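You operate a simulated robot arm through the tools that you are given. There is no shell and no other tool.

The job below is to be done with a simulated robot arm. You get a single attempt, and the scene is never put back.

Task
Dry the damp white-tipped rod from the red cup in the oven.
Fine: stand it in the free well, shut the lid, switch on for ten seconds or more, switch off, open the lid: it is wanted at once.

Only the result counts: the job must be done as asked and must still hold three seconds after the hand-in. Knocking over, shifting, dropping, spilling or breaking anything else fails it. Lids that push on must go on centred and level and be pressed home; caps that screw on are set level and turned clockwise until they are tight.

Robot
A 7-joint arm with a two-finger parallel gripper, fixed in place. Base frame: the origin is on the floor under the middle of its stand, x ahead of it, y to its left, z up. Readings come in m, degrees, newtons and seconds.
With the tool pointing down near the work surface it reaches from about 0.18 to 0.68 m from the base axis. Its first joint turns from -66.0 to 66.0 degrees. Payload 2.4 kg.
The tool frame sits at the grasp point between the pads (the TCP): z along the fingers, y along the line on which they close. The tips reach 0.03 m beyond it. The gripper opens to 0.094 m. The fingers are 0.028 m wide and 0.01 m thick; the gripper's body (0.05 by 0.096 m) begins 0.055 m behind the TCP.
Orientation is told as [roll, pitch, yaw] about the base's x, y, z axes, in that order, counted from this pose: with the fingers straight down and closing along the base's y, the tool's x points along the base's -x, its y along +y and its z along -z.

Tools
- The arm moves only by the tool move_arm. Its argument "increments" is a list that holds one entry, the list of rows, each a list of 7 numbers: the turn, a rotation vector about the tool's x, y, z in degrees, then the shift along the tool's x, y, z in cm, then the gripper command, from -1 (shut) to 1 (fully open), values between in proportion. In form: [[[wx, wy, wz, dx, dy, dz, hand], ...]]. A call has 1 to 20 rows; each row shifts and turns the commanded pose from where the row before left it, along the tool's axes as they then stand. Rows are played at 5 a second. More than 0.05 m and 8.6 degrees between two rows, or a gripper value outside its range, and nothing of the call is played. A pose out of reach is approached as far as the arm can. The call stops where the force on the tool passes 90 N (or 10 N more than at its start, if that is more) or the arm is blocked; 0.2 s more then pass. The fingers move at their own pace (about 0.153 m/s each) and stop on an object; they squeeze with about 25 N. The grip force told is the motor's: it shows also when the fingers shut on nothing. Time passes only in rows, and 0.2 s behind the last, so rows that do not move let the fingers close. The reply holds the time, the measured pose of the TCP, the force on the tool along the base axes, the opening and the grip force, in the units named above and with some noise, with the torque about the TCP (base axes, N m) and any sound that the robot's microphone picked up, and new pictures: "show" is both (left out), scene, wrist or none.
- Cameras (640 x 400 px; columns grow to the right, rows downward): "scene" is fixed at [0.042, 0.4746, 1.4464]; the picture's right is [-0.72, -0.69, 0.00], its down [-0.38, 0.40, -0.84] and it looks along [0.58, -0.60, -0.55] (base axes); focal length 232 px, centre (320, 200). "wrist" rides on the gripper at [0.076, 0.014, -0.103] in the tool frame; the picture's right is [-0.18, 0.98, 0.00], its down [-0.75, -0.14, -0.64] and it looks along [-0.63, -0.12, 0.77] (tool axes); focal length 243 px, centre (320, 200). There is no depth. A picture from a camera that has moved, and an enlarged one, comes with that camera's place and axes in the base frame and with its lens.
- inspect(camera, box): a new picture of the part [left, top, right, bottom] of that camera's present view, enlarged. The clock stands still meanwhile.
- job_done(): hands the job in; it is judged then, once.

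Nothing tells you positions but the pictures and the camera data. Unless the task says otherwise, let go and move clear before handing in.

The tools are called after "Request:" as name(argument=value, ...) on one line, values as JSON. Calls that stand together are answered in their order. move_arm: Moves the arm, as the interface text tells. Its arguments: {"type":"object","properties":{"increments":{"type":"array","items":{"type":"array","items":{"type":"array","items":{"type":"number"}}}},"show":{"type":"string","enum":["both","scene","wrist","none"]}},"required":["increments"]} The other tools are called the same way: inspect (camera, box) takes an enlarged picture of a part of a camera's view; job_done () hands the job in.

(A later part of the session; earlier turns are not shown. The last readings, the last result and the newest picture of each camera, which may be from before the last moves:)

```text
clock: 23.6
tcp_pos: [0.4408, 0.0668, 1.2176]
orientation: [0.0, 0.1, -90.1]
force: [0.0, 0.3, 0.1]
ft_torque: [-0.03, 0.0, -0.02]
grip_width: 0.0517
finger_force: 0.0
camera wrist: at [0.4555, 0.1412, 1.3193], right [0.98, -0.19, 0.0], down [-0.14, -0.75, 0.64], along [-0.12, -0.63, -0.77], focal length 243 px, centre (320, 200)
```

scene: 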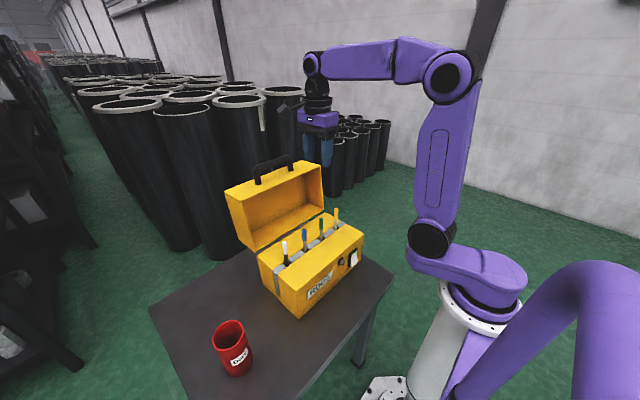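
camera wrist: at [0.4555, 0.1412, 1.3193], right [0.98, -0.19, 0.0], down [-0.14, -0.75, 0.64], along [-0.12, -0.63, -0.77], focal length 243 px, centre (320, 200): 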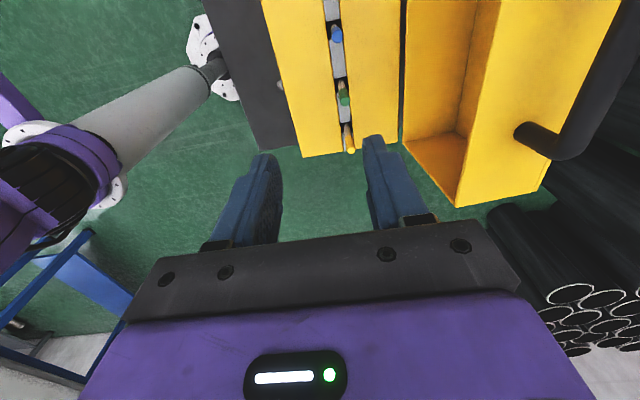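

The wrist camera now sees the handle from the side. I'll move forward above it and pitch the tool.

Request:
move_arm(increments=[[[0, 0, 0, 0, 4.0, 0, 0.1], [0, 0, 0, 0, 4.0, 0, 0.1], [0, 0, 0, 0, 4.0, 0, 0.1], [0, 0, 0, 0, 4.0, 0, 0.1], [-7.5, 0, 0, 0, 0, 0, 0.1], [-7.5, 0, 0, 0, 0, 0, 0.1], [-7.5, 0, 0, 0, 0, 0, 0.1], [-7.5, 0, 0, 0, 0, 0, 0.1], [0, 0, 0, 0, 0, 0, 0.1], [0, 0, 0, 0, 0, 0, 0.1]]])

Request:
inspect(camera="scene", box=[210, 90, 370, 250])

```text
clock: 25.8
tcp_pos: [0.6007, 0.0666, 1.218]
orientation: [30.0, -0.1, -90.1]
force: [0.5, 0.3, 0.3]
ft_torque: [0.02, 0.05, 0.03]
grip_width: 0.052
finger_force: 0.0
camera wrist: at [0.5618, 0.1418, 1.3124], right [0.85, -0.18, 0.49], down [-0.44, -0.75, 0.49], along [0.28, -0.63, -0.72], focal length 243 px, centre (320, 200)
```

scene: 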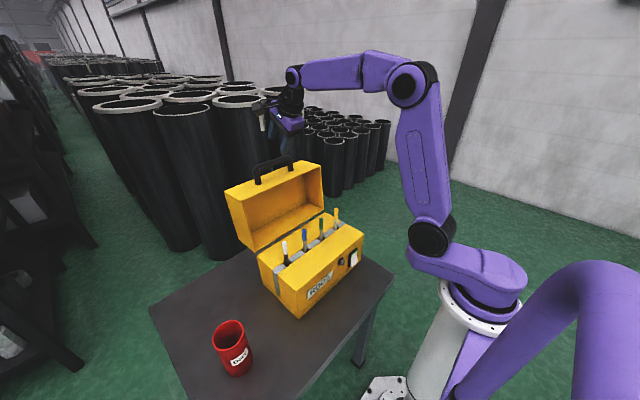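
wrist: 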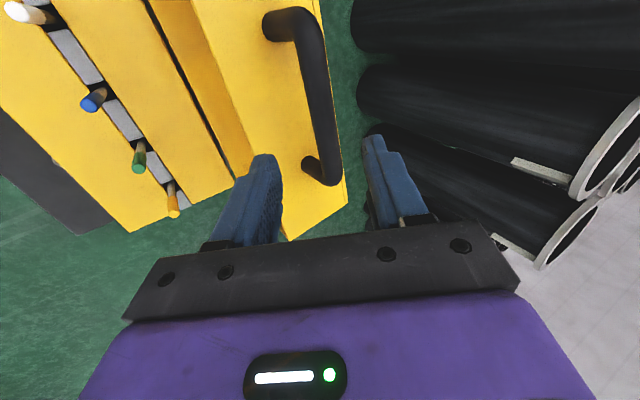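

```text
2.50 times, centred on (290, 170) of scene
camera zoom: at [0.042, 0.4746, 1.4464], right [-0.72, -0.69, 0.0], down [-0.38, 0.4, -0.84], along [0.58, -0.6, -0.55], focal length 579 px, centre (395, 275)
```

zoom: 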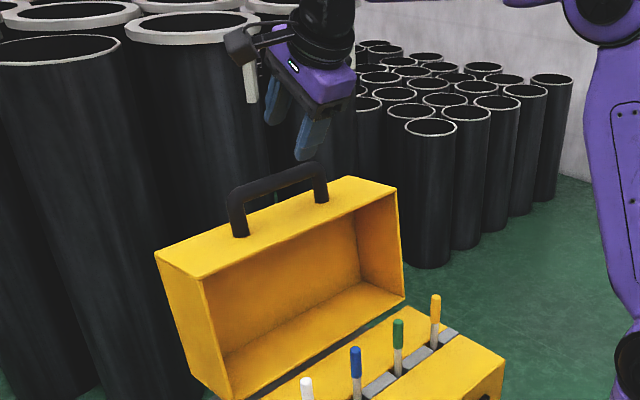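

The tool axis lines up with the bar (bar ≈ x 0.656, z 1.124). I'll advance along the tool axis with the fingers open on both sides of the bar.

Request:
move_arm(increments=[[[0, 0, 0, 0, 0, 2.5, 0.5], [0, 0, 0, 0, 0, 2.0, 0.5], [0, 0, 0, 0, 0, 1.5, 0.5], [0, 0, 0, 0, 0, 0, 0.5], [0, 0, 0, 0, 0, 0, 0.5]]])

Request:
inspect(camera="scene", box=[230, 110, 330, 210])

```text
clock: 27.0
tcp_pos: [0.6297, 0.0674, 1.1665]
orientation: [30.0, 0.0, -90.0]
force: [-0.4, 0.6, -0.2]
ft_torque: [0.05, 0.03, 0.0]
grip_width: 0.0703
finger_force: 0.0
camera wrist: at [0.5908, 0.1425, 1.2606], right [0.85, -0.18, 0.49], down [-0.44, -0.75, 0.49], along [0.28, -0.63, -0.72], focal length 243 px, centre (320, 200)
```

scene: 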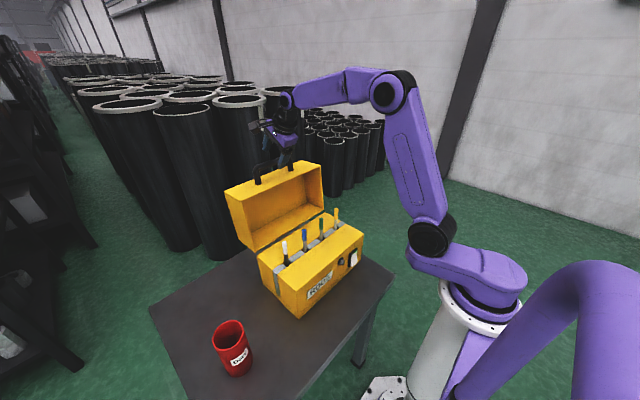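
wrist: 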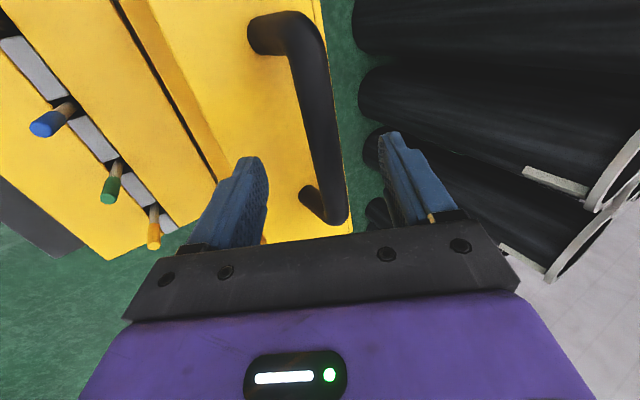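

```text
4.00 times, centred on (280, 160) of scene
camera zoom: at [0.042, 0.4746, 1.4464], right [-0.72, -0.69, 0.0], down [-0.38, 0.4, -0.84], along [0.58, -0.6, -0.55], focal length 926 px, centre (480, 360)
```

zoom: 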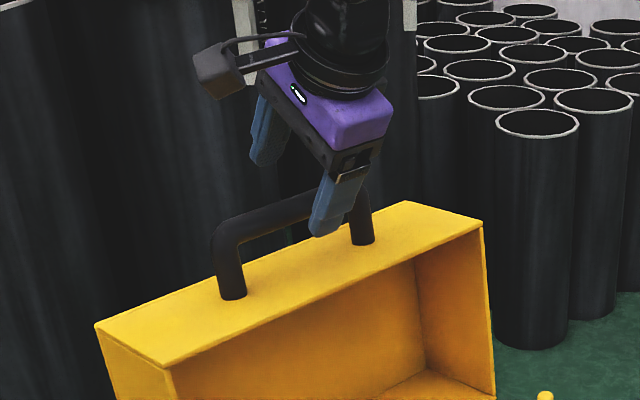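

The bar lies centred between the fingers. I'll advance another 3.4 cm and close on it.

Request:
move_arm(increments=[[[0, 0, 0, 0, 0, 1.5, 0.5], [0, 0, 0, 0, 0, 1.2, 0.5], [0, 0, 0, 0, 0, 0.7, 0.5], [0, 0, 0, 0, 0, 0, 0.5], [0, 0, 0, 0, 0, 0, 0.5]]])

Request:
inspect(camera="scene", box=[230, 110, 330, 210])

```text
clock: 28.2
tcp_pos: [0.6479, 0.0668, 1.1359]
orientation: [30.0, 0.0, -90.0]
force: [0.0, 0.7, 0.5]
ft_torque: [0.0, 0.02, -0.03]
grip_width: 0.0706
finger_force: 0.2
camera wrist: at [0.6088, 0.1424, 1.2313], right [0.85, -0.18, 0.49], down [-0.44, -0.75, 0.49], along [0.28, -0.63, -0.72], focal length 243 px, centre (320, 200)
```

scene: 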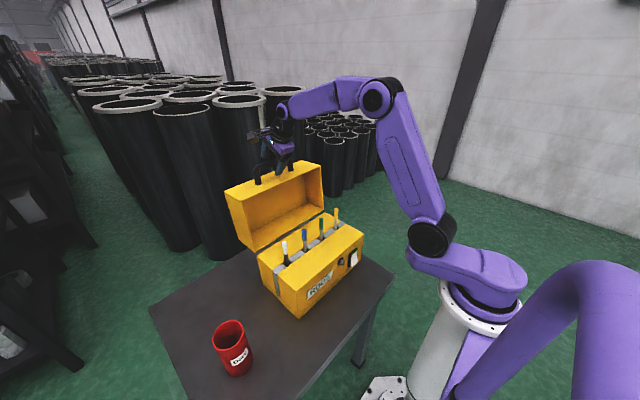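
wrist: 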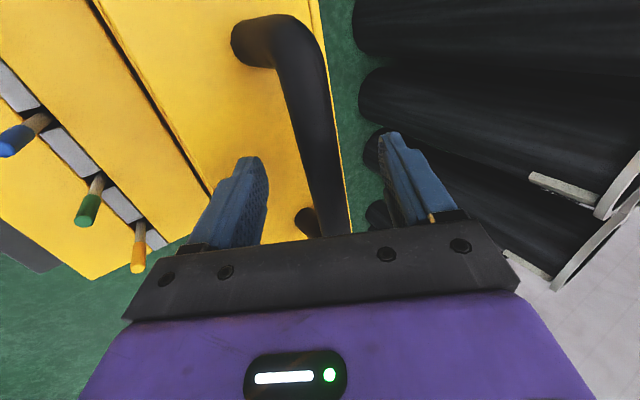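

```text
4.00 times, centred on (280, 160) of scene
camera zoom: at [0.042, 0.4746, 1.4464], right [-0.72, -0.69, 0.0], down [-0.38, 0.4, -0.84], along [0.58, -0.6, -0.55], focal length 926 px, centre (480, 360)
```

zoom: 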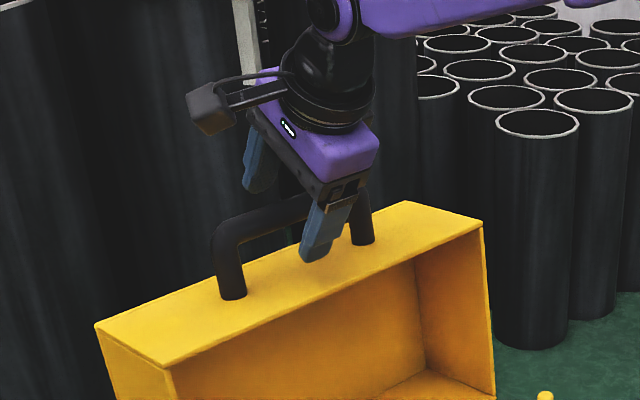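

The fingers are on both sides of the bar. I'll advance a little more and close to a loose cage of about 34 mm, so the bar can turn freely, then check.

Request:
move_arm(increments=[[[0, 0, 0, 0, 0, 0.6, 0.3], [0, 0, 0, 0, 0, 0, 0.0], [0, 0, 0, 0, 0, 0, -0.28], [0, 0, 0, 0, 0, 0, -0.28]]])

Request:
inspect(camera="wrist", box=[220, 100, 440, 250])

```text
clock: 29.2
tcp_pos: [0.6497, 0.0659, 1.131]
orientation: [29.9, 0.0, -90.0]
force: [-0.5, -0.5, 0.5]
ft_torque: [0.01, -0.01, -0.04]
grip_width: 0.0338
finger_force: 0.1
camera wrist: at [0.612, 0.1425, 1.226], right [0.85, -0.18, 0.49], down [-0.44, -0.75, 0.49], along [0.28, -0.63, -0.72], focal length 243 px, centre (320, 200)
```

scene: 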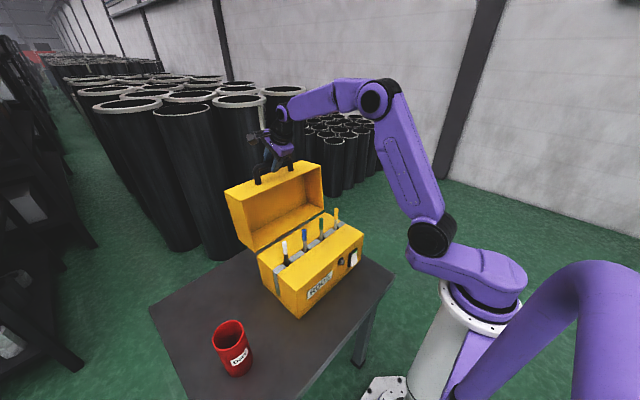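
wrist: 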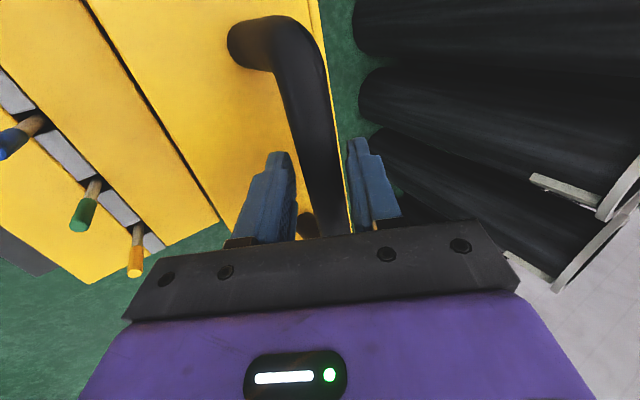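

```text
2.67 times, centred on (330, 175) of wrist
camera zoom: at [0.612, 0.1425, 1.226], right [0.85, -0.18, 0.49], down [-0.44, -0.75, 0.49], along [0.28, -0.63, -0.72], focal length 647 px, centre (293, 267)
```

zoom: 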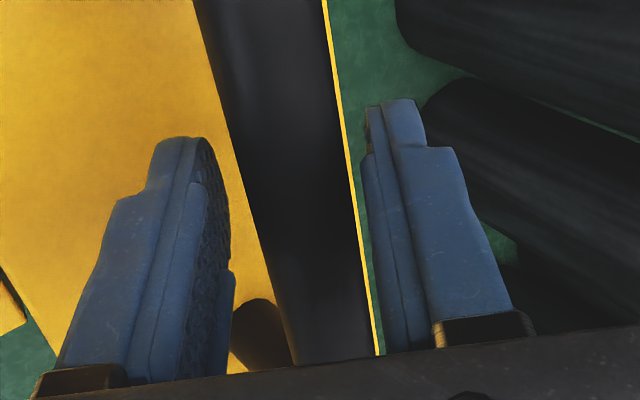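

The bar is caged with a few millimetres to spare on each side. I'll start swinging the lid along its arc with a few steps.

Request:
move_arm(increments=[[[0.6, 0, 0, 0, -1.18, -1.18, -0.28], [0.6, 0, 0, 0, -1.27, -1.09, -0.28], [0.6, 0, 0, 0, -1.34, -1.0, -0.28], [0.6, 0, 0, 0, -1.41, -0.89, -0.28], [0, 0, 0, 0, 0, 0, -0.28]]])

Request:
inspect(camera="scene", box=[210, 110, 370, 270])

```text
clock: 30.4
tcp_pos: [0.5848, 0.0651, 1.1418]
orientation: [27.5, 0.1, -90.0]
force: [3.5, 0.2, 3.5]
ft_torque: [0.02, -0.13, -0.04]
grip_width: 0.0368
finger_force: 2.2
camera wrist: at [0.5508, 0.1415, 1.2387], right [0.87, -0.18, 0.45], down [-0.42, -0.75, 0.5], along [0.25, -0.63, -0.73], focal length 243 px, centre (320, 200)
```

scene: 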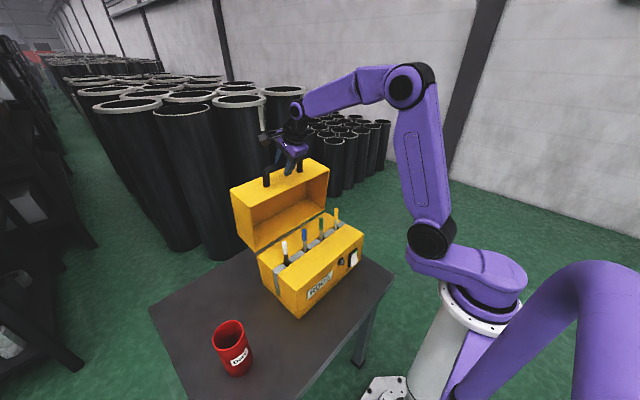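
wrist: 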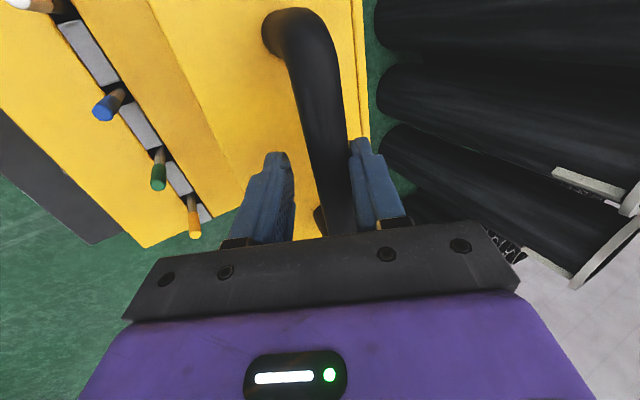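

```text
2.50 times, centred on (290, 190) of scene
camera zoom: at [0.042, 0.4746, 1.4464], right [-0.72, -0.69, 0.0], down [-0.38, 0.4, -0.84], along [0.58, -0.6, -0.55], focal length 579 px, centre (395, 225)
```

zoom: 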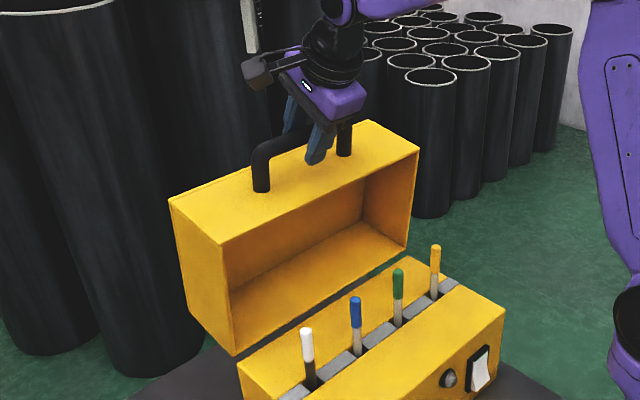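

The lid follows smoothly with a pull of about 5 N. I'll continue along the arc.

Request:
move_arm(increments=[[[0.6, 0, 0, 0, -1.47, -0.79, -0.28], [0.6, 0, 0, 0, -1.52, -0.69, -0.28], [0.6, 0, 0, 0, -1.58, -0.57, -0.28], [0.6, 0, 0, 0, -1.6, -0.47, -0.28], [0, 0, 0, 0, 0, 0, -0.28]]])

Request:
inspect(camera="scene", box=[210, 110, 370, 270])

```text
clock: 31.6
tcp_pos: [0.5184, 0.0651, 1.1381]
orientation: [25.1, 0.0, -90.0]
force: [1.9, -0.9, 1.9]
ft_torque: [0.0, -0.03, 0.0]
grip_width: 0.0353
finger_force: 1.6
camera wrist: at [0.488, 0.1403, 1.2357], right [0.89, -0.18, 0.42], down [-0.4, -0.75, 0.52], along [0.22, -0.63, -0.74], focal length 243 px, centre (320, 200)
```

scene: 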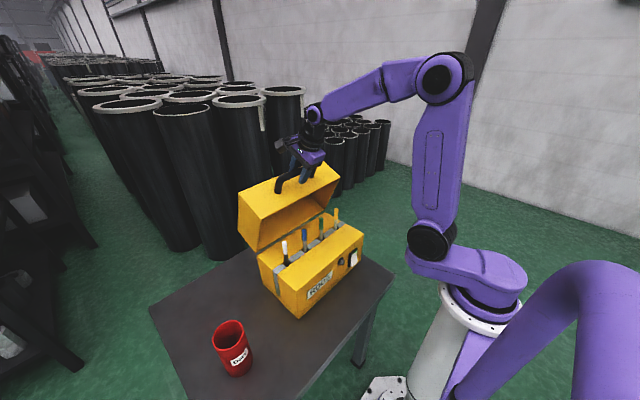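
wrist: 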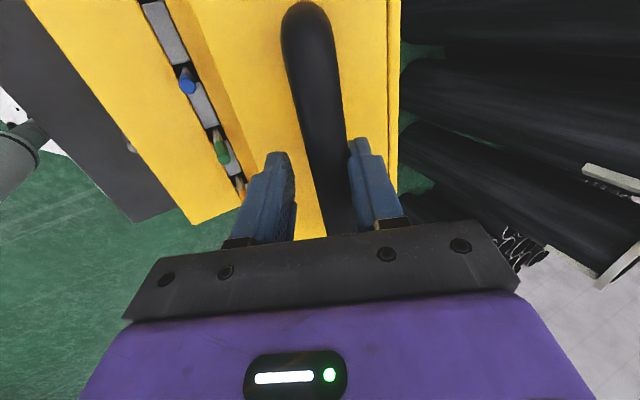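

```text
2.50 times, centred on (290, 190) of scene
camera zoom: at [0.042, 0.4746, 1.4464], right [-0.72, -0.69, 0.0], down [-0.38, 0.4, -0.84], along [0.58, -0.6, -0.55], focal length 579 px, centre (395, 225)
```

zoom: 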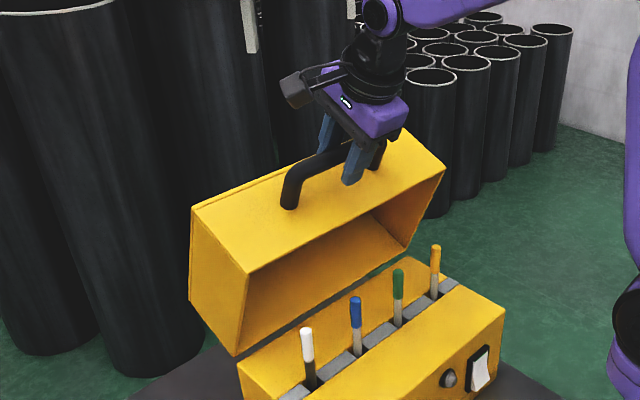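

The lid swings down well and is about two thirds open. Continuing.

Request:
move_arm(increments=[[[0.6, 0, 0, 0, -1.64, -0.34, -0.28], [0.6, 0, 0, 0, -1.65, -0.23, -0.28], [0.6, 0, 0, 0, -1.67, -0.1, -0.28], [0.6, 0, 0, 0, -1.67, 0.02, -0.28], [0.6, 0, 0, 0, -1.67, 0.14, -0.28], [0, 0, 0, 0, 0, 0, -0.28]]])

Request:
inspect(camera="scene", box=[210, 130, 370, 290])

```text
clock: 33.0
tcp_pos: [0.4405, 0.0662, 1.1063]
orientation: [22.1, 0.1, -90.1]
force: [0.1, 0.1, 1.3]
ft_torque: [0.0, 0.02, 0.01]
grip_width: 0.0342
finger_force: 0.3
camera wrist: at [0.4145, 0.1414, 1.2065], right [0.91, -0.18, 0.37], down [-0.37, -0.75, 0.54], along [0.18, -0.63, -0.75], focal length 243 px, centre (320, 200)
```

scene: 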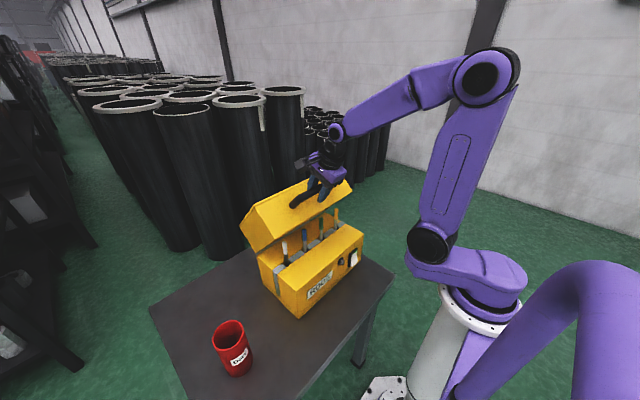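
wrist: 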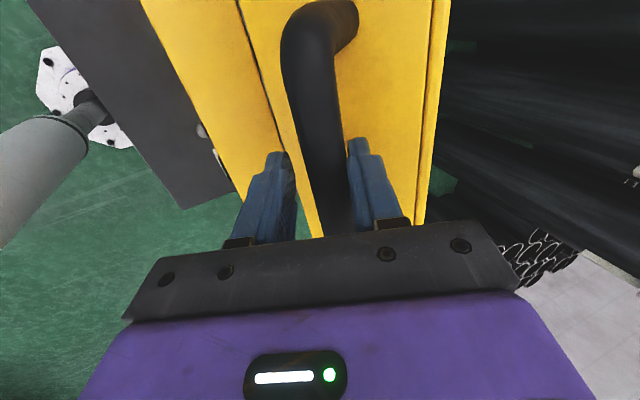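

```text
2.50 times, centred on (290, 210) of scene
camera zoom: at [0.042, 0.4746, 1.4464], right [-0.72, -0.69, 0.0], down [-0.38, 0.4, -0.84], along [0.58, -0.6, -0.55], focal length 579 px, centre (395, 175)
```

zoom: 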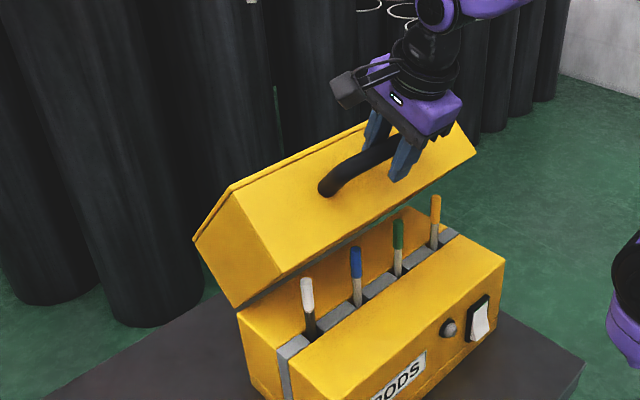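

Now roughly half closed with light forces. Continuing with the next stretch.

Request:
move_arm(increments=[[[0.6, 0, 0, 0, -1.66, 0.26, -0.28], [0.6, 0, 0, 0, -1.62, 0.37, -0.28], [0.6, 0, 0, 0, -1.6, 0.49, -0.28], [0.6, 0, 0, 0, -1.56, 0.61, -0.28], [0.6, 0, 0, 0, -1.52, 0.71, -0.28], [0, 0, 0, 0, 0, 0, -0.28]]])

Request:
inspect(camera="scene", box=[210, 130, 370, 290])

```text
clock: 34.4
tcp_pos: [0.3769, 0.0646, 1.0566]
orientation: [19.1, 0.0, -90.0]
force: [0.8, -0.1, 0.3]
ft_torque: [-0.01, 0.03, -0.04]
grip_width: 0.0339
finger_force: 0.9
camera wrist: at [0.3554, 0.1402, 1.1567], right [0.93, -0.18, 0.32], down [-0.34, -0.75, 0.56], along [0.14, -0.63, -0.76], focal length 243 px, centre (320, 200)
```

scene: 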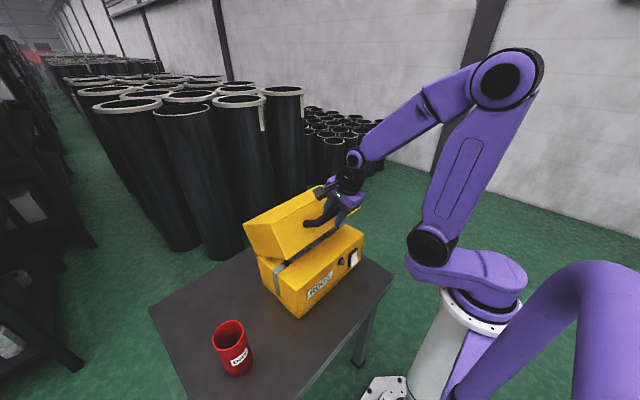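
wrist: 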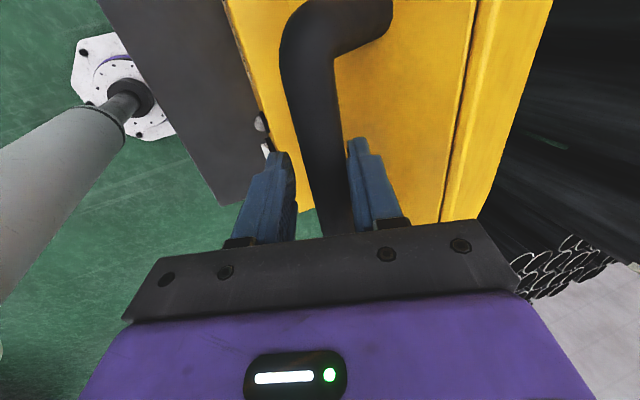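

```text
2.50 times, centred on (290, 210) of scene
camera zoom: at [0.042, 0.4746, 1.4464], right [-0.72, -0.69, 0.0], down [-0.38, 0.4, -0.84], along [0.58, -0.6, -0.55], focal length 579 px, centre (395, 175)
```

zoom: 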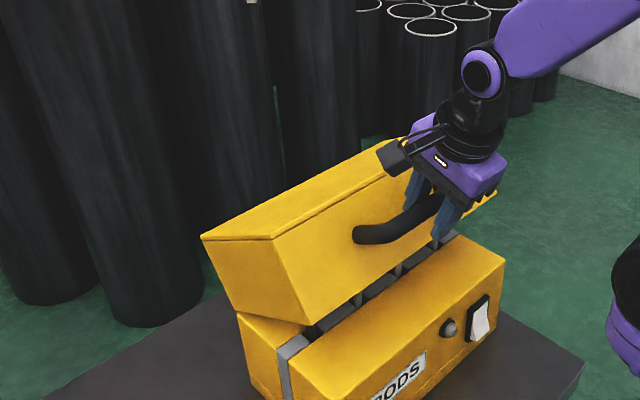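

The lid is about 25–30° from shut. Continuing slowly.

Request:
move_arm(increments=[[[0.6, 0, 0, 0, -1.45, 0.82, -0.28], [0.6, 0, 0, 0, -1.4, 0.91, -0.28], [0.6, 0, 0, 0, -1.33, 1.02, -0.28], [0.6, 0, 0, 0, -1.25, 1.12, -0.28], [0, 0, 0, 0, 0, 0, -0.28]]])

Request:
inspect(camera="scene", box=[230, 150, 390, 310])

```text
clock: 35.6
tcp_pos: [0.3366, 0.0649, 1.0021]
orientation: [16.8, -0.1, -90.1]
force: [0.5, -0.5, -1.3]
ft_torque: [-0.03, 0.0, 0.03]
grip_width: 0.0338
finger_force: 0.0
camera wrist: at [0.3203, 0.1406, 1.1035], right [0.94, -0.18, 0.28], down [-0.32, -0.75, 0.57], along [0.11, -0.63, -0.77], focal length 243 px, centre (320, 200)
```

scene: 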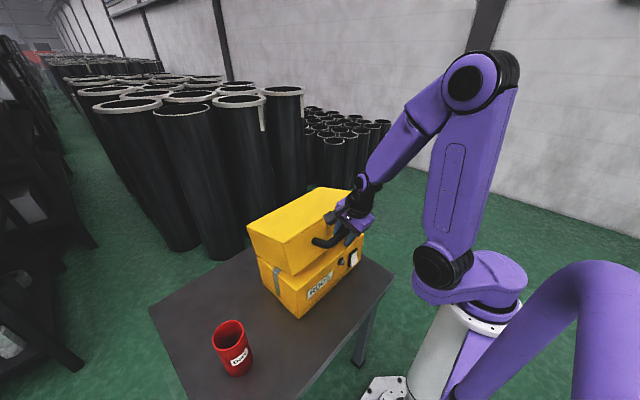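
wrist: 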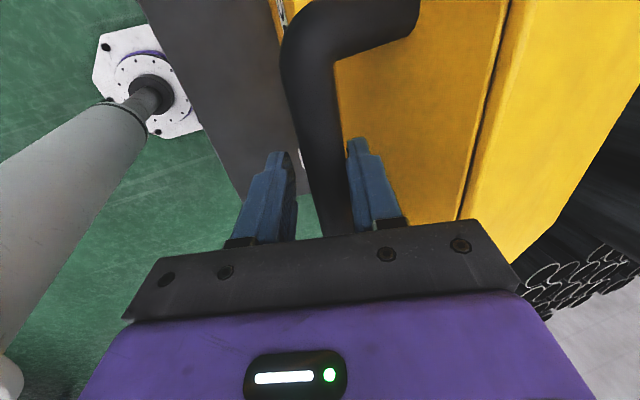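

```text
2.50 times, centred on (310, 230) of scene
camera zoom: at [0.042, 0.4747, 1.4464], right [-0.72, -0.69, 0.0], down [-0.38, 0.4, -0.84], along [0.58, -0.6, -0.55], focal length 579 px, centre (345, 125)
```

zoom: 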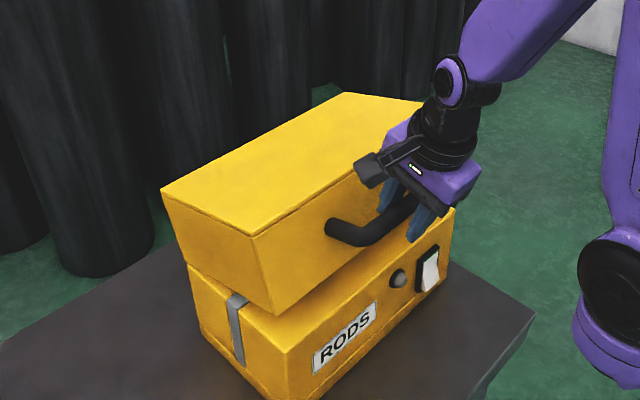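

About 12° to go. I'll take the last steps gently and watch for contact.

Request:
move_arm(increments=[[[0.6, 0, 0, 0, -1.17, 1.19, -0.28], [0.6, 0, 0, 0, -1.07, 1.28, -0.28], [0, 0, 0, 0, 0, 0, -0.28]]])

Request:
inspect(camera="scene", box=[230, 150, 390, 310])

```text
clock: 36.4
tcp_pos: [0.3195, 0.0655, 0.9727]
orientation: [15.6, 0.0, -89.9]
force: [-0.3, 0.3, 0.1]
ft_torque: [-0.01, -0.02, -0.04]
grip_width: 0.0337
finger_force: 0.0
camera wrist: at [0.3069, 0.1411, 1.074], right [0.95, -0.18, 0.26], down [-0.31, -0.75, 0.58], along [0.09, -0.63, -0.77], focal length 243 px, centre (320, 200)
```

scene: 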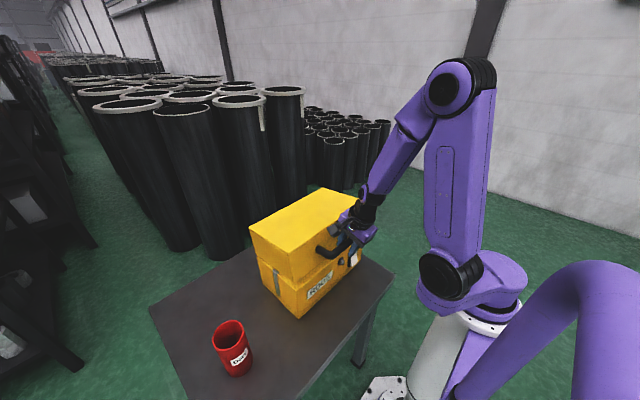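
wrist: 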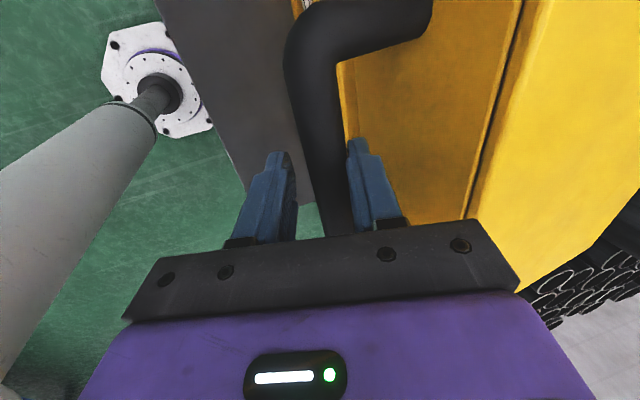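

```text
2.50 times, centred on (310, 230) of scene
camera zoom: at [0.042, 0.4746, 1.4464], right [-0.72, -0.69, 0.0], down [-0.38, 0.4, -0.84], along [0.58, -0.6, -0.55], focal length 579 px, centre (345, 125)
```

zoom: 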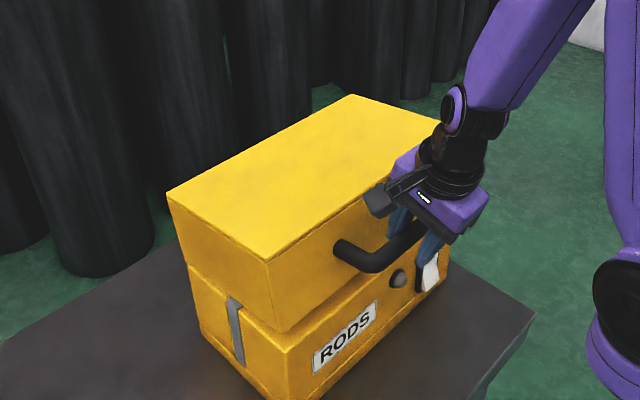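

The lid is nearly shut with a small wedge gap left at the front. I'll continue a couple more steps.

Request:
move_arm(increments=[[[0.6, 0, 0, 0, -0.98, 1.35, -0.28], [0.6, 0, 0, 0, -0.89, 1.42, -0.28], [0, 0, 0, 0, 0, 0, -0.28]]])

Request:
inspect(camera="scene", box=[230, 150, 390, 310])

```text
clock: 37.2
tcp_pos: [0.3154, 0.0649, 0.9435]
orientation: [14.5, 0.1, -89.9]
force: [0.4, 0.0, -0.3]
ft_torque: [0.02, 0.03, -0.01]
grip_width: 0.034
finger_force: 0.0
out of reach, approached as far as the arm can: row 2
camera wrist: at [0.3037, 0.1401, 1.0459], right [0.95, -0.18, 0.25], down [-0.3, -0.75, 0.59], along [0.08, -0.63, -0.77], focal length 243 px, centre (320, 200)
```

scene: 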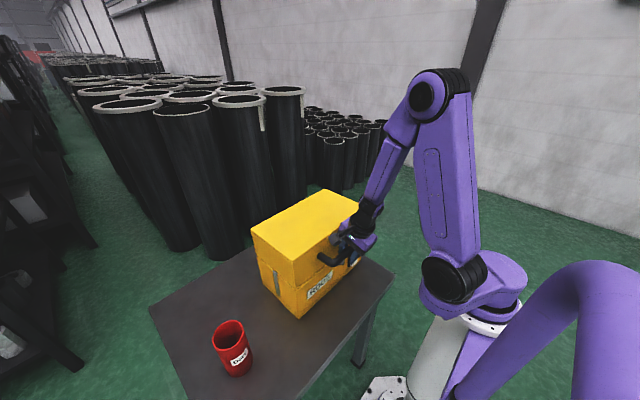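
wrist: 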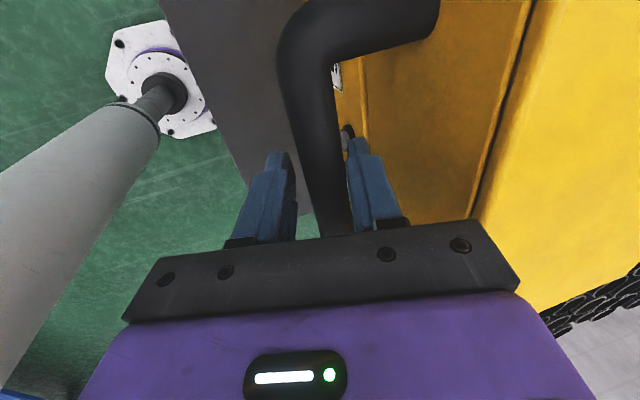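

```text
2.50 times, centred on (310, 230) of scene
camera zoom: at [0.042, 0.4746, 1.4464], right [-0.72, -0.69, 0.0], down [-0.38, 0.4, -0.84], along [0.58, -0.6, -0.55], focal length 579 px, centre (345, 125)
```

zoom: 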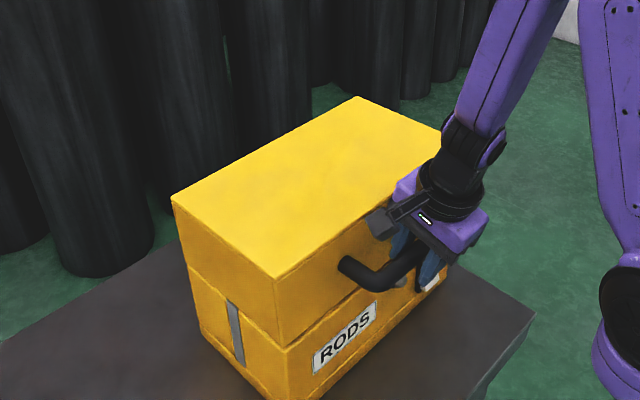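

The arm has hit its inner reach limit, but the lid looks shut. I'll zoom in to verify the seam.

Request:
inspect(camera="scene", box=[245, 220, 345, 320])

Request:
inspect(camera="wrist", box=[240, 0, 480, 240])

```text
4.00 times, centred on (295, 270) of scene
camera zoom: at [0.042, 0.4746, 1.4464], right [-0.72, -0.69, 0.0], down [-0.38, 0.4, -0.84], along [0.58, -0.6, -0.55], focal length 926 px, centre (420, -80)
```

zoom: 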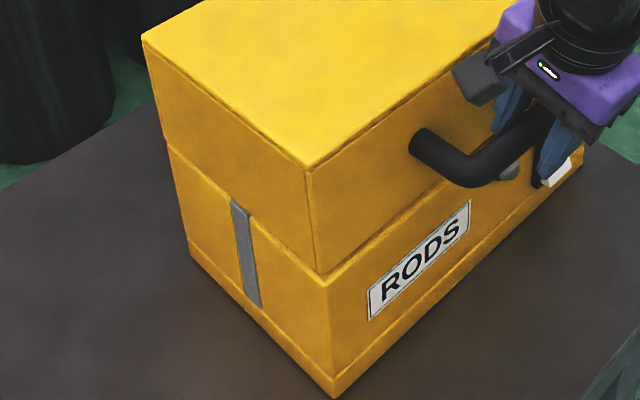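

```text
1.67 times, centred on (360, 120) of wrist
camera zoom: at [0.3037, 0.1401, 1.0459], right [0.95, -0.18, 0.25], down [-0.3, -0.75, 0.59], along [0.08, -0.63, -0.77], focal length 404 px, centre (253, 333)
```

zoom: 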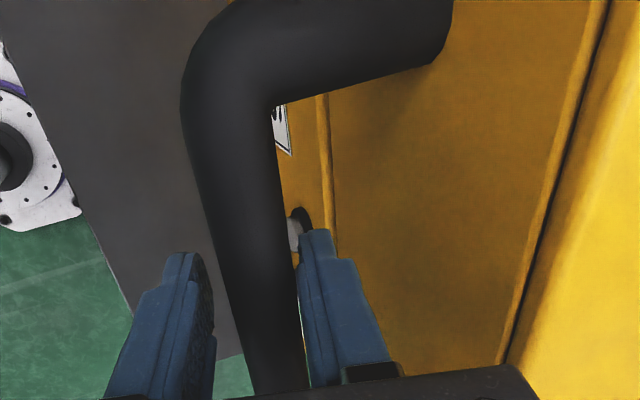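

The seam looks closed all round. I'll open the fingers and withdraw straight up from the handle.

Request:
move_arm(increments=[[[0, 0, 0, 0, 0, 0, 0.02], [0, 0, 0, 0, 0, 0, 0.02], [0, 0, 0, 0, 0.25, -0.97, 0.02], [0, 0, 0, 0, 0.5, -1.94, 0.02], [0, 0, 0, 0, 0.63, -2.42, 0.02], [0, 0, 0, 0, 0.75, -2.9, 0.02], [0, 0, 0, 0, 0.75, -2.9, 0.02], [0, 0, 0, 0, 0.75, -2.9, 0.02], [0, 0, 0, 0, 0, 0, 0.02]]])

Request:
inspect(camera="scene", box=[240, 180, 380, 320])

```text
clock: 39.2
tcp_pos: [0.3175, 0.066, 1.0861]
orientation: [14.4, 0.1, -89.9]
force: [0.3, 0.0, 0.0]
ft_torque: [-0.01, -0.03, -0.02]
grip_width: 0.0479
finger_force: 0.1
out of reach, approached as far as the arm can: row 3
camera wrist: at [0.3052, 0.1414, 1.1884], right [0.95, -0.18, 0.24], down [-0.3, -0.75, 0.59], along [0.08, -0.63, -0.77], focal length 243 px, centre (320, 200)
```

scene: 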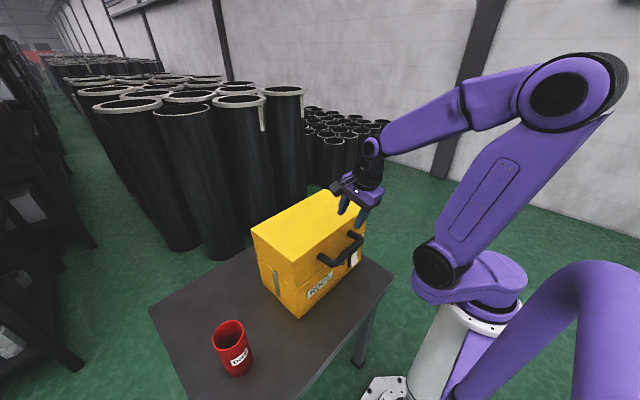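
wrist: 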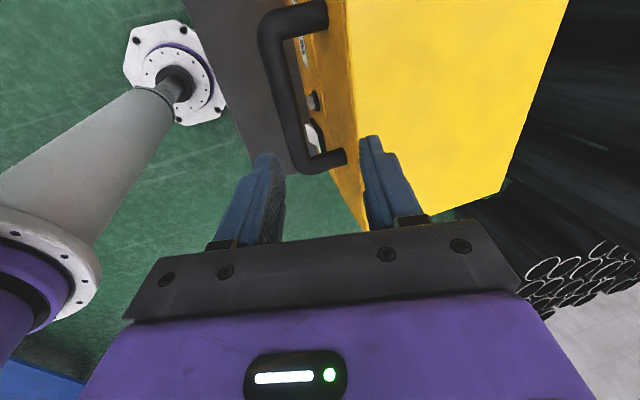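

```text
2.86 times, centred on (310, 250) of scene
camera zoom: at [0.042, 0.4746, 1.4464], right [-0.72, -0.69, 0.0], down [-0.38, 0.4, -0.84], along [0.58, -0.6, -0.55], focal length 662 px, centre (349, 57)
```

zoom: 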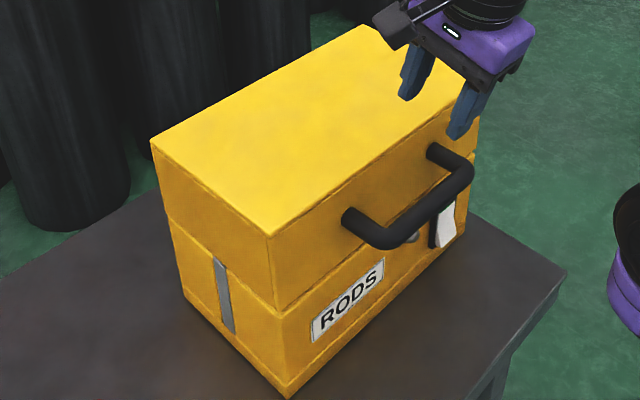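

The handle is free and the lid sits shut. I'll bring the tool upright over the lid, turn it back to yaw 0 and close the fingers, so I can press the lid home and then work the switch.

Request:
move_arm(increments=[[[7.2, 0, 0, 0, 0, 0, 0.02], [7.2, 0, 0, 0, 0, 0, -0.3], [0, 0, 0, 0, 4.0, -0.5, -1], [0, 0, 0, 0, 4.0, 0, -1], [0, 0, 0, 0, 2.5, 0, -1], [0, 0, -8.2, 0, 0, 0, -1], [0, 0, -8.2, 0, 0, 0, -1], [0, 0, -8.2, 0, 0, 0, -1], [0, 0, -8.2, 0, 0, 0, -1], [0, 0, -8.2, 0, 0, 0, -1], [0, 0, -8.2, 0, 0, 0, -1], [0, 0, -8.2, 0, 0, 0, -1], [0, 0, -8.2, 0, 0, 0, -1], [0, 0, -8.2, 0, 0, 0, -1], [0, 0, -8.2, 0, 0, 0, -1], [0, 0, -8.0, 0, 0, 0, -1], [0, 0, 0, 0, 0, 0, -1]]])

```text
clock: 42.8
tcp_pos: [0.4215, 0.0655, 1.0893]
orientation: [0.0, 0.0, 0.1]
force: [-1.1, 0.7, -0.4]
ft_torque: [0.0, 0.01, -0.01]
grip_width: 0.0
finger_force: 25.2
camera wrist: at [0.3452, 0.0787, 1.1912], right [0.18, 0.98, 0.0], down [0.75, -0.14, 0.64], along [0.63, -0.12, -0.77], focal length 243 px, centre (320, 200)
```

scene: 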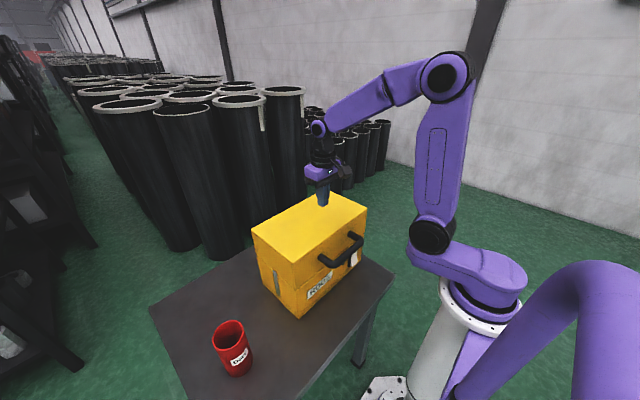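
wrist: 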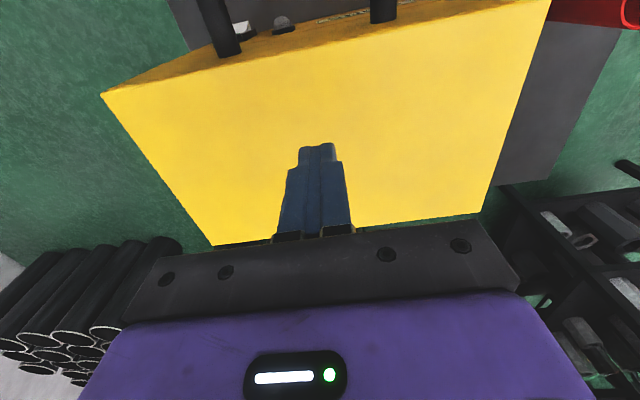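

The lid top lies just under the closed fingers. I'll lower gently until I touch it and press lightly.

Request:
move_arm(increments=[[[0, 0, 0, 0, 0, 2.5, -1], [0, 0, 0, 0, 0, 2.5, -1], [0, 0, 0, 0, 0, 1.5, -1], [0, 0, 0, 0, 0, 0, -1]]], show="wrist")

```text
clock: 43.8
tcp_pos: [0.4225, 0.0659, 1.0235]
orientation: [0.0, 0.0, -0.1]
force: [0.9, -0.8, -0.8]
ft_torque: [0.0, 0.0, 0.02]
grip_width: 0.0001
finger_force: 24.8
camera wrist: at [0.3459, 0.0796, 1.1255], right [0.18, 0.98, 0.0], down [0.75, -0.14, 0.64], along [0.63, -0.12, -0.77], focal length 243 px, centre (320, 200)
```

wrist: 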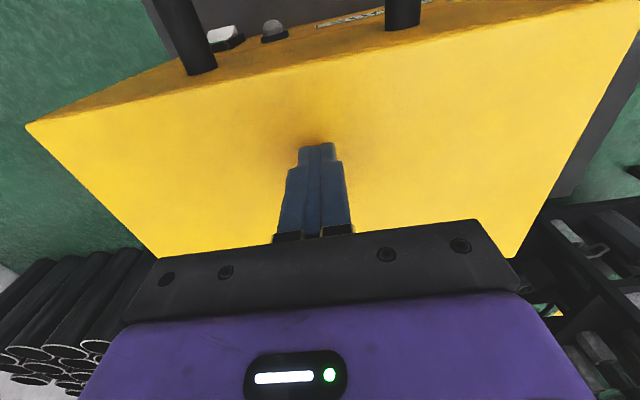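

Request:
move_arm(increments=[[[0, 0, 0, 0, 0, 0.5, -1], [0, 0, 0, 0, 0, 0.4, -1], [0, 0, 0, 0, 0, 0, -1]]], show="none")

```text
clock: 44.6
tcp_pos: [0.4221, 0.0655, 1.0148]
orientation: [0.0, 0.1, 0.0]
force: [-0.1, 0.1, 1.1]
ft_torque: [0.01, -0.02, -0.01]
grip_width: 0.0002
finger_force: 24.8
```

Request:
move_arm(increments=[[[0, 0, 0, 0, 0, 0.3, -1], [0, 0, 0, 0, 0, 0.3, -1], [0, 0, 0, 0, 0, 0, -1]]], show="none")

```text
clock: 45.5
tcp_pos: [0.4219, 0.0638, 1.0128]
orientation: [0.1, -0.2, 0.0]
force: [-9.8, -3.0, 22.7]
ft_torque: [-0.06, 0.63, 0.03]
grip_width: 0.0
finger_force: 25.2
stopped in row 3: the force on the tool passed its limit at 91 N (the readings are from after the stop); the commanded pose is now the measured one
```

The lid is firmly home, resting rigidly with its top at about z=0.983, and the contact was stiff. I'll back off at once and check that nothing moved.

Request:
move_arm(increments=[[[0, 0, 0, 0, 0, -0.5, -1], [0, 0, 0, 0, 0, -2.5, -1], [0, 0, 0, 0, 0, -4.0, -1], [0, 0, 0, 0, 0, -3.0, -1], [0, 0, 0, 0, 0, 0, -1]]])

Request:
inspect(camera="scene", box=[240, 180, 380, 320])

```text
clock: 46.7
tcp_pos: [0.4227, 0.0632, 1.1131]
orientation: [0.0, -0.2, 0.1]
force: [-0.7, -0.6, 0.8]
ft_torque: [-0.01, 0.03, -0.01]
grip_width: 0.0
finger_force: 25.4
camera wrist: at [0.3463, 0.0771, 1.2145], right [0.18, 0.98, 0.0], down [0.75, -0.14, 0.64], along [0.63, -0.12, -0.76], focal length 243 px, centre (320, 200)
```

scene: 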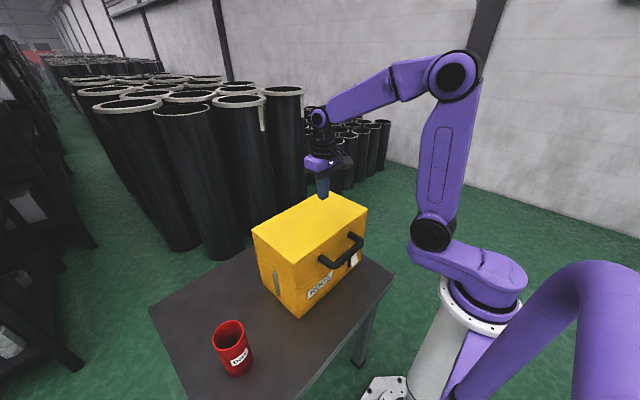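
wrist: 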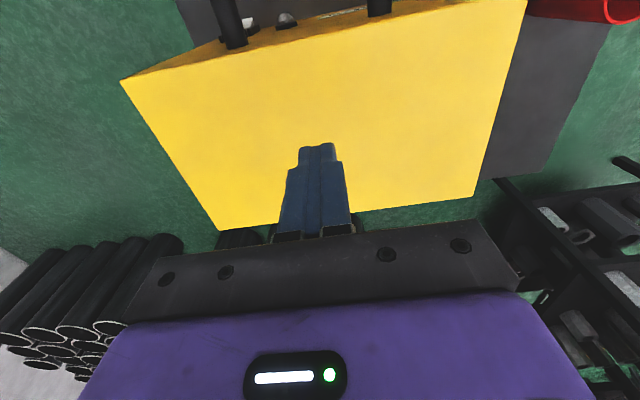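

```text
2.86 times, centred on (310, 250) of scene
camera zoom: at [0.042, 0.4746, 1.4464], right [-0.72, -0.69, 0.0], down [-0.38, 0.4, -0.84], along [0.58, -0.6, -0.55], focal length 662 px, centre (349, 57)
```

zoom: 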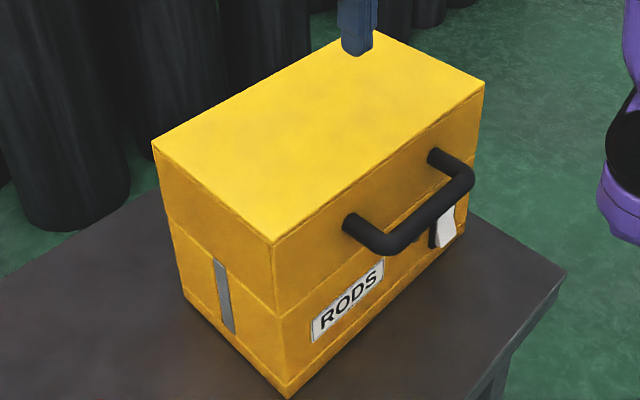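

The press moved the lid fully home (the front corner dropped slightly), and the oven itself hasn't moved. Next I'll go round to the front-right to look at the switch.

Request:
move_arm(increments=[[[0, 0, 0, 0, -4.1, 0, -1], [0, 0, 0, 0, -4.1, 0, -0.5], [0, 0, 0, 0, -4.1, 0, 0], [0, 0, 0, 0, -4.0, 0, 0.28], [0, 0, 0, 3.5, 0, 0, 0.28], [0, 0, 0, 3.5, 0, 0, 0.28], [0, 0, 0, 3.5, 0, 0, 0.28], [0, 0, 0, 3.5, 0, 0, 0.28], [0, 0, 0, 0, 0, 3.5, 0.28], [0, 0, 0, 0, 0, 3.5, 0.28], [0, 0, 0, 0, 0, 3.5, 0.28], [0, 0, 0, 0, 0, 0, 0.28]]])

Request:
inspect(camera="wrist", box=[220, 60, 460, 240])

```text
clock: 49.3
tcp_pos: [0.284, -0.0971, 1.0114]
orientation: [0.0, -0.2, 0.1]
force: [-0.2, -0.1, 0.9]
ft_torque: [0.02, -0.01, -0.02]
grip_width: 0.0602
finger_force: 0.0
out of reach, approached as far as the arm can: row 10
camera wrist: at [0.2074, -0.0832, 1.1129], right [0.18, 0.98, 0.0], down [0.75, -0.14, 0.64], along [0.63, -0.12, -0.76], focal length 243 px, centre (320, 200)
```

scene: 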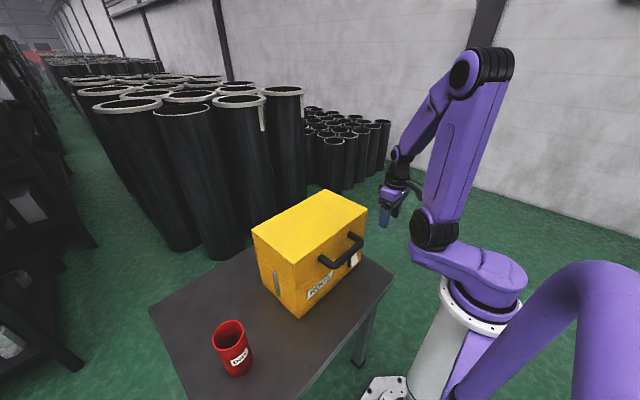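
wrist: 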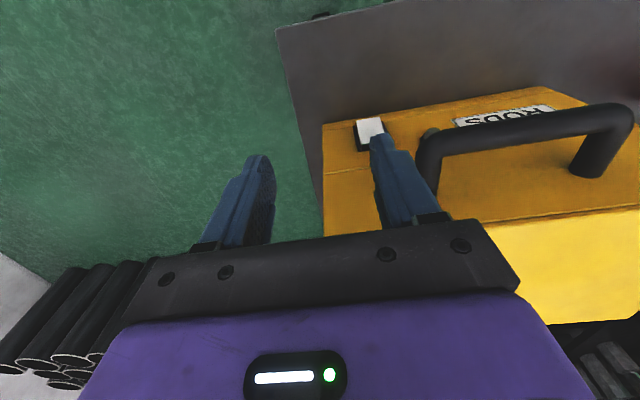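

```text
2.22 times, centred on (340, 150) of wrist
camera zoom: at [0.2074, -0.0832, 1.1129], right [0.18, 0.98, 0.0], down [0.75, -0.14, 0.64], along [0.63, -0.12, -0.76], focal length 539 px, centre (276, 311)
```

zoom: 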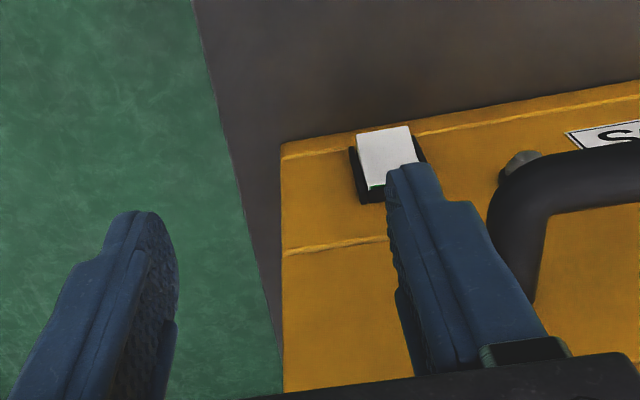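

I see the rocker, with its lower white half protruding and a hint of green at the top, but a finger partly hides it. I'll shift sideways for a clear look.

Request:
move_arm(increments=[[[0, 0, 0, 0, -3.0, 0, 0.28], [0, 0, 0, 0, -3.0, 0, 0.28], [0, 0, 0, 0, 0, 0, 0.28]]], show="wrist")

Request:
inspect(camera="wrist", box=[340, 60, 540, 200])

```text
clock: 50.1
tcp_pos: [0.2852, -0.156, 1.0129]
orientation: [0.0, -0.2, 0.1]
force: [-0.1, 0.1, 0.6]
ft_torque: [0.03, 0.02, -0.01]
grip_width: 0.0603
finger_force: 0.0
camera wrist: at [0.2081, -0.1426, 1.1138], right [0.18, 0.98, 0.0], down [0.75, -0.14, 0.64], along [0.63, -0.12, -0.76], focal length 243 px, centre (320, 200)
```

wrist: 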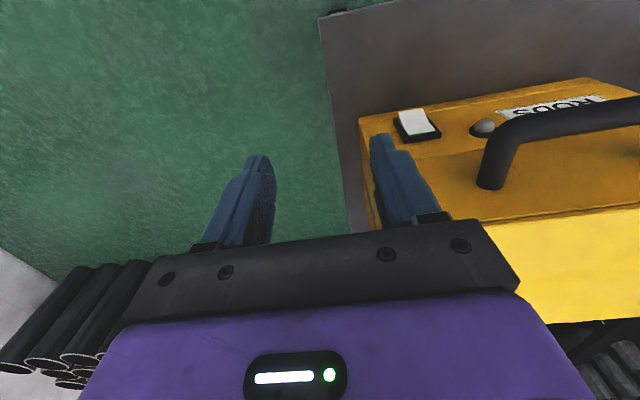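

```text
2.86 times, centred on (440, 130) of wrist
camera zoom: at [0.2081, -0.1426, 1.1138], right [0.18, 0.98, 0.0], down [0.75, -0.14, 0.64], along [0.63, -0.12, -0.76], focal length 693 px, centre (-23, 400)
```

zoom: 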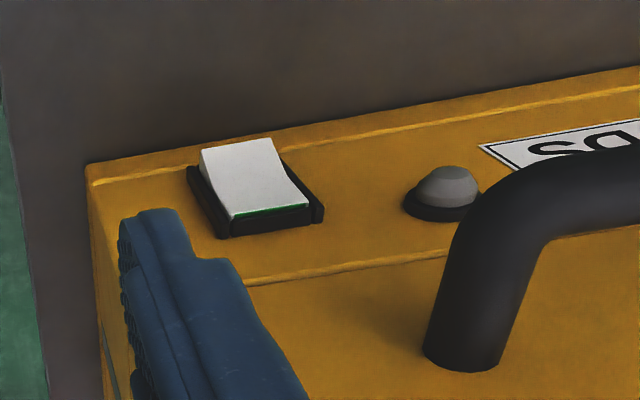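

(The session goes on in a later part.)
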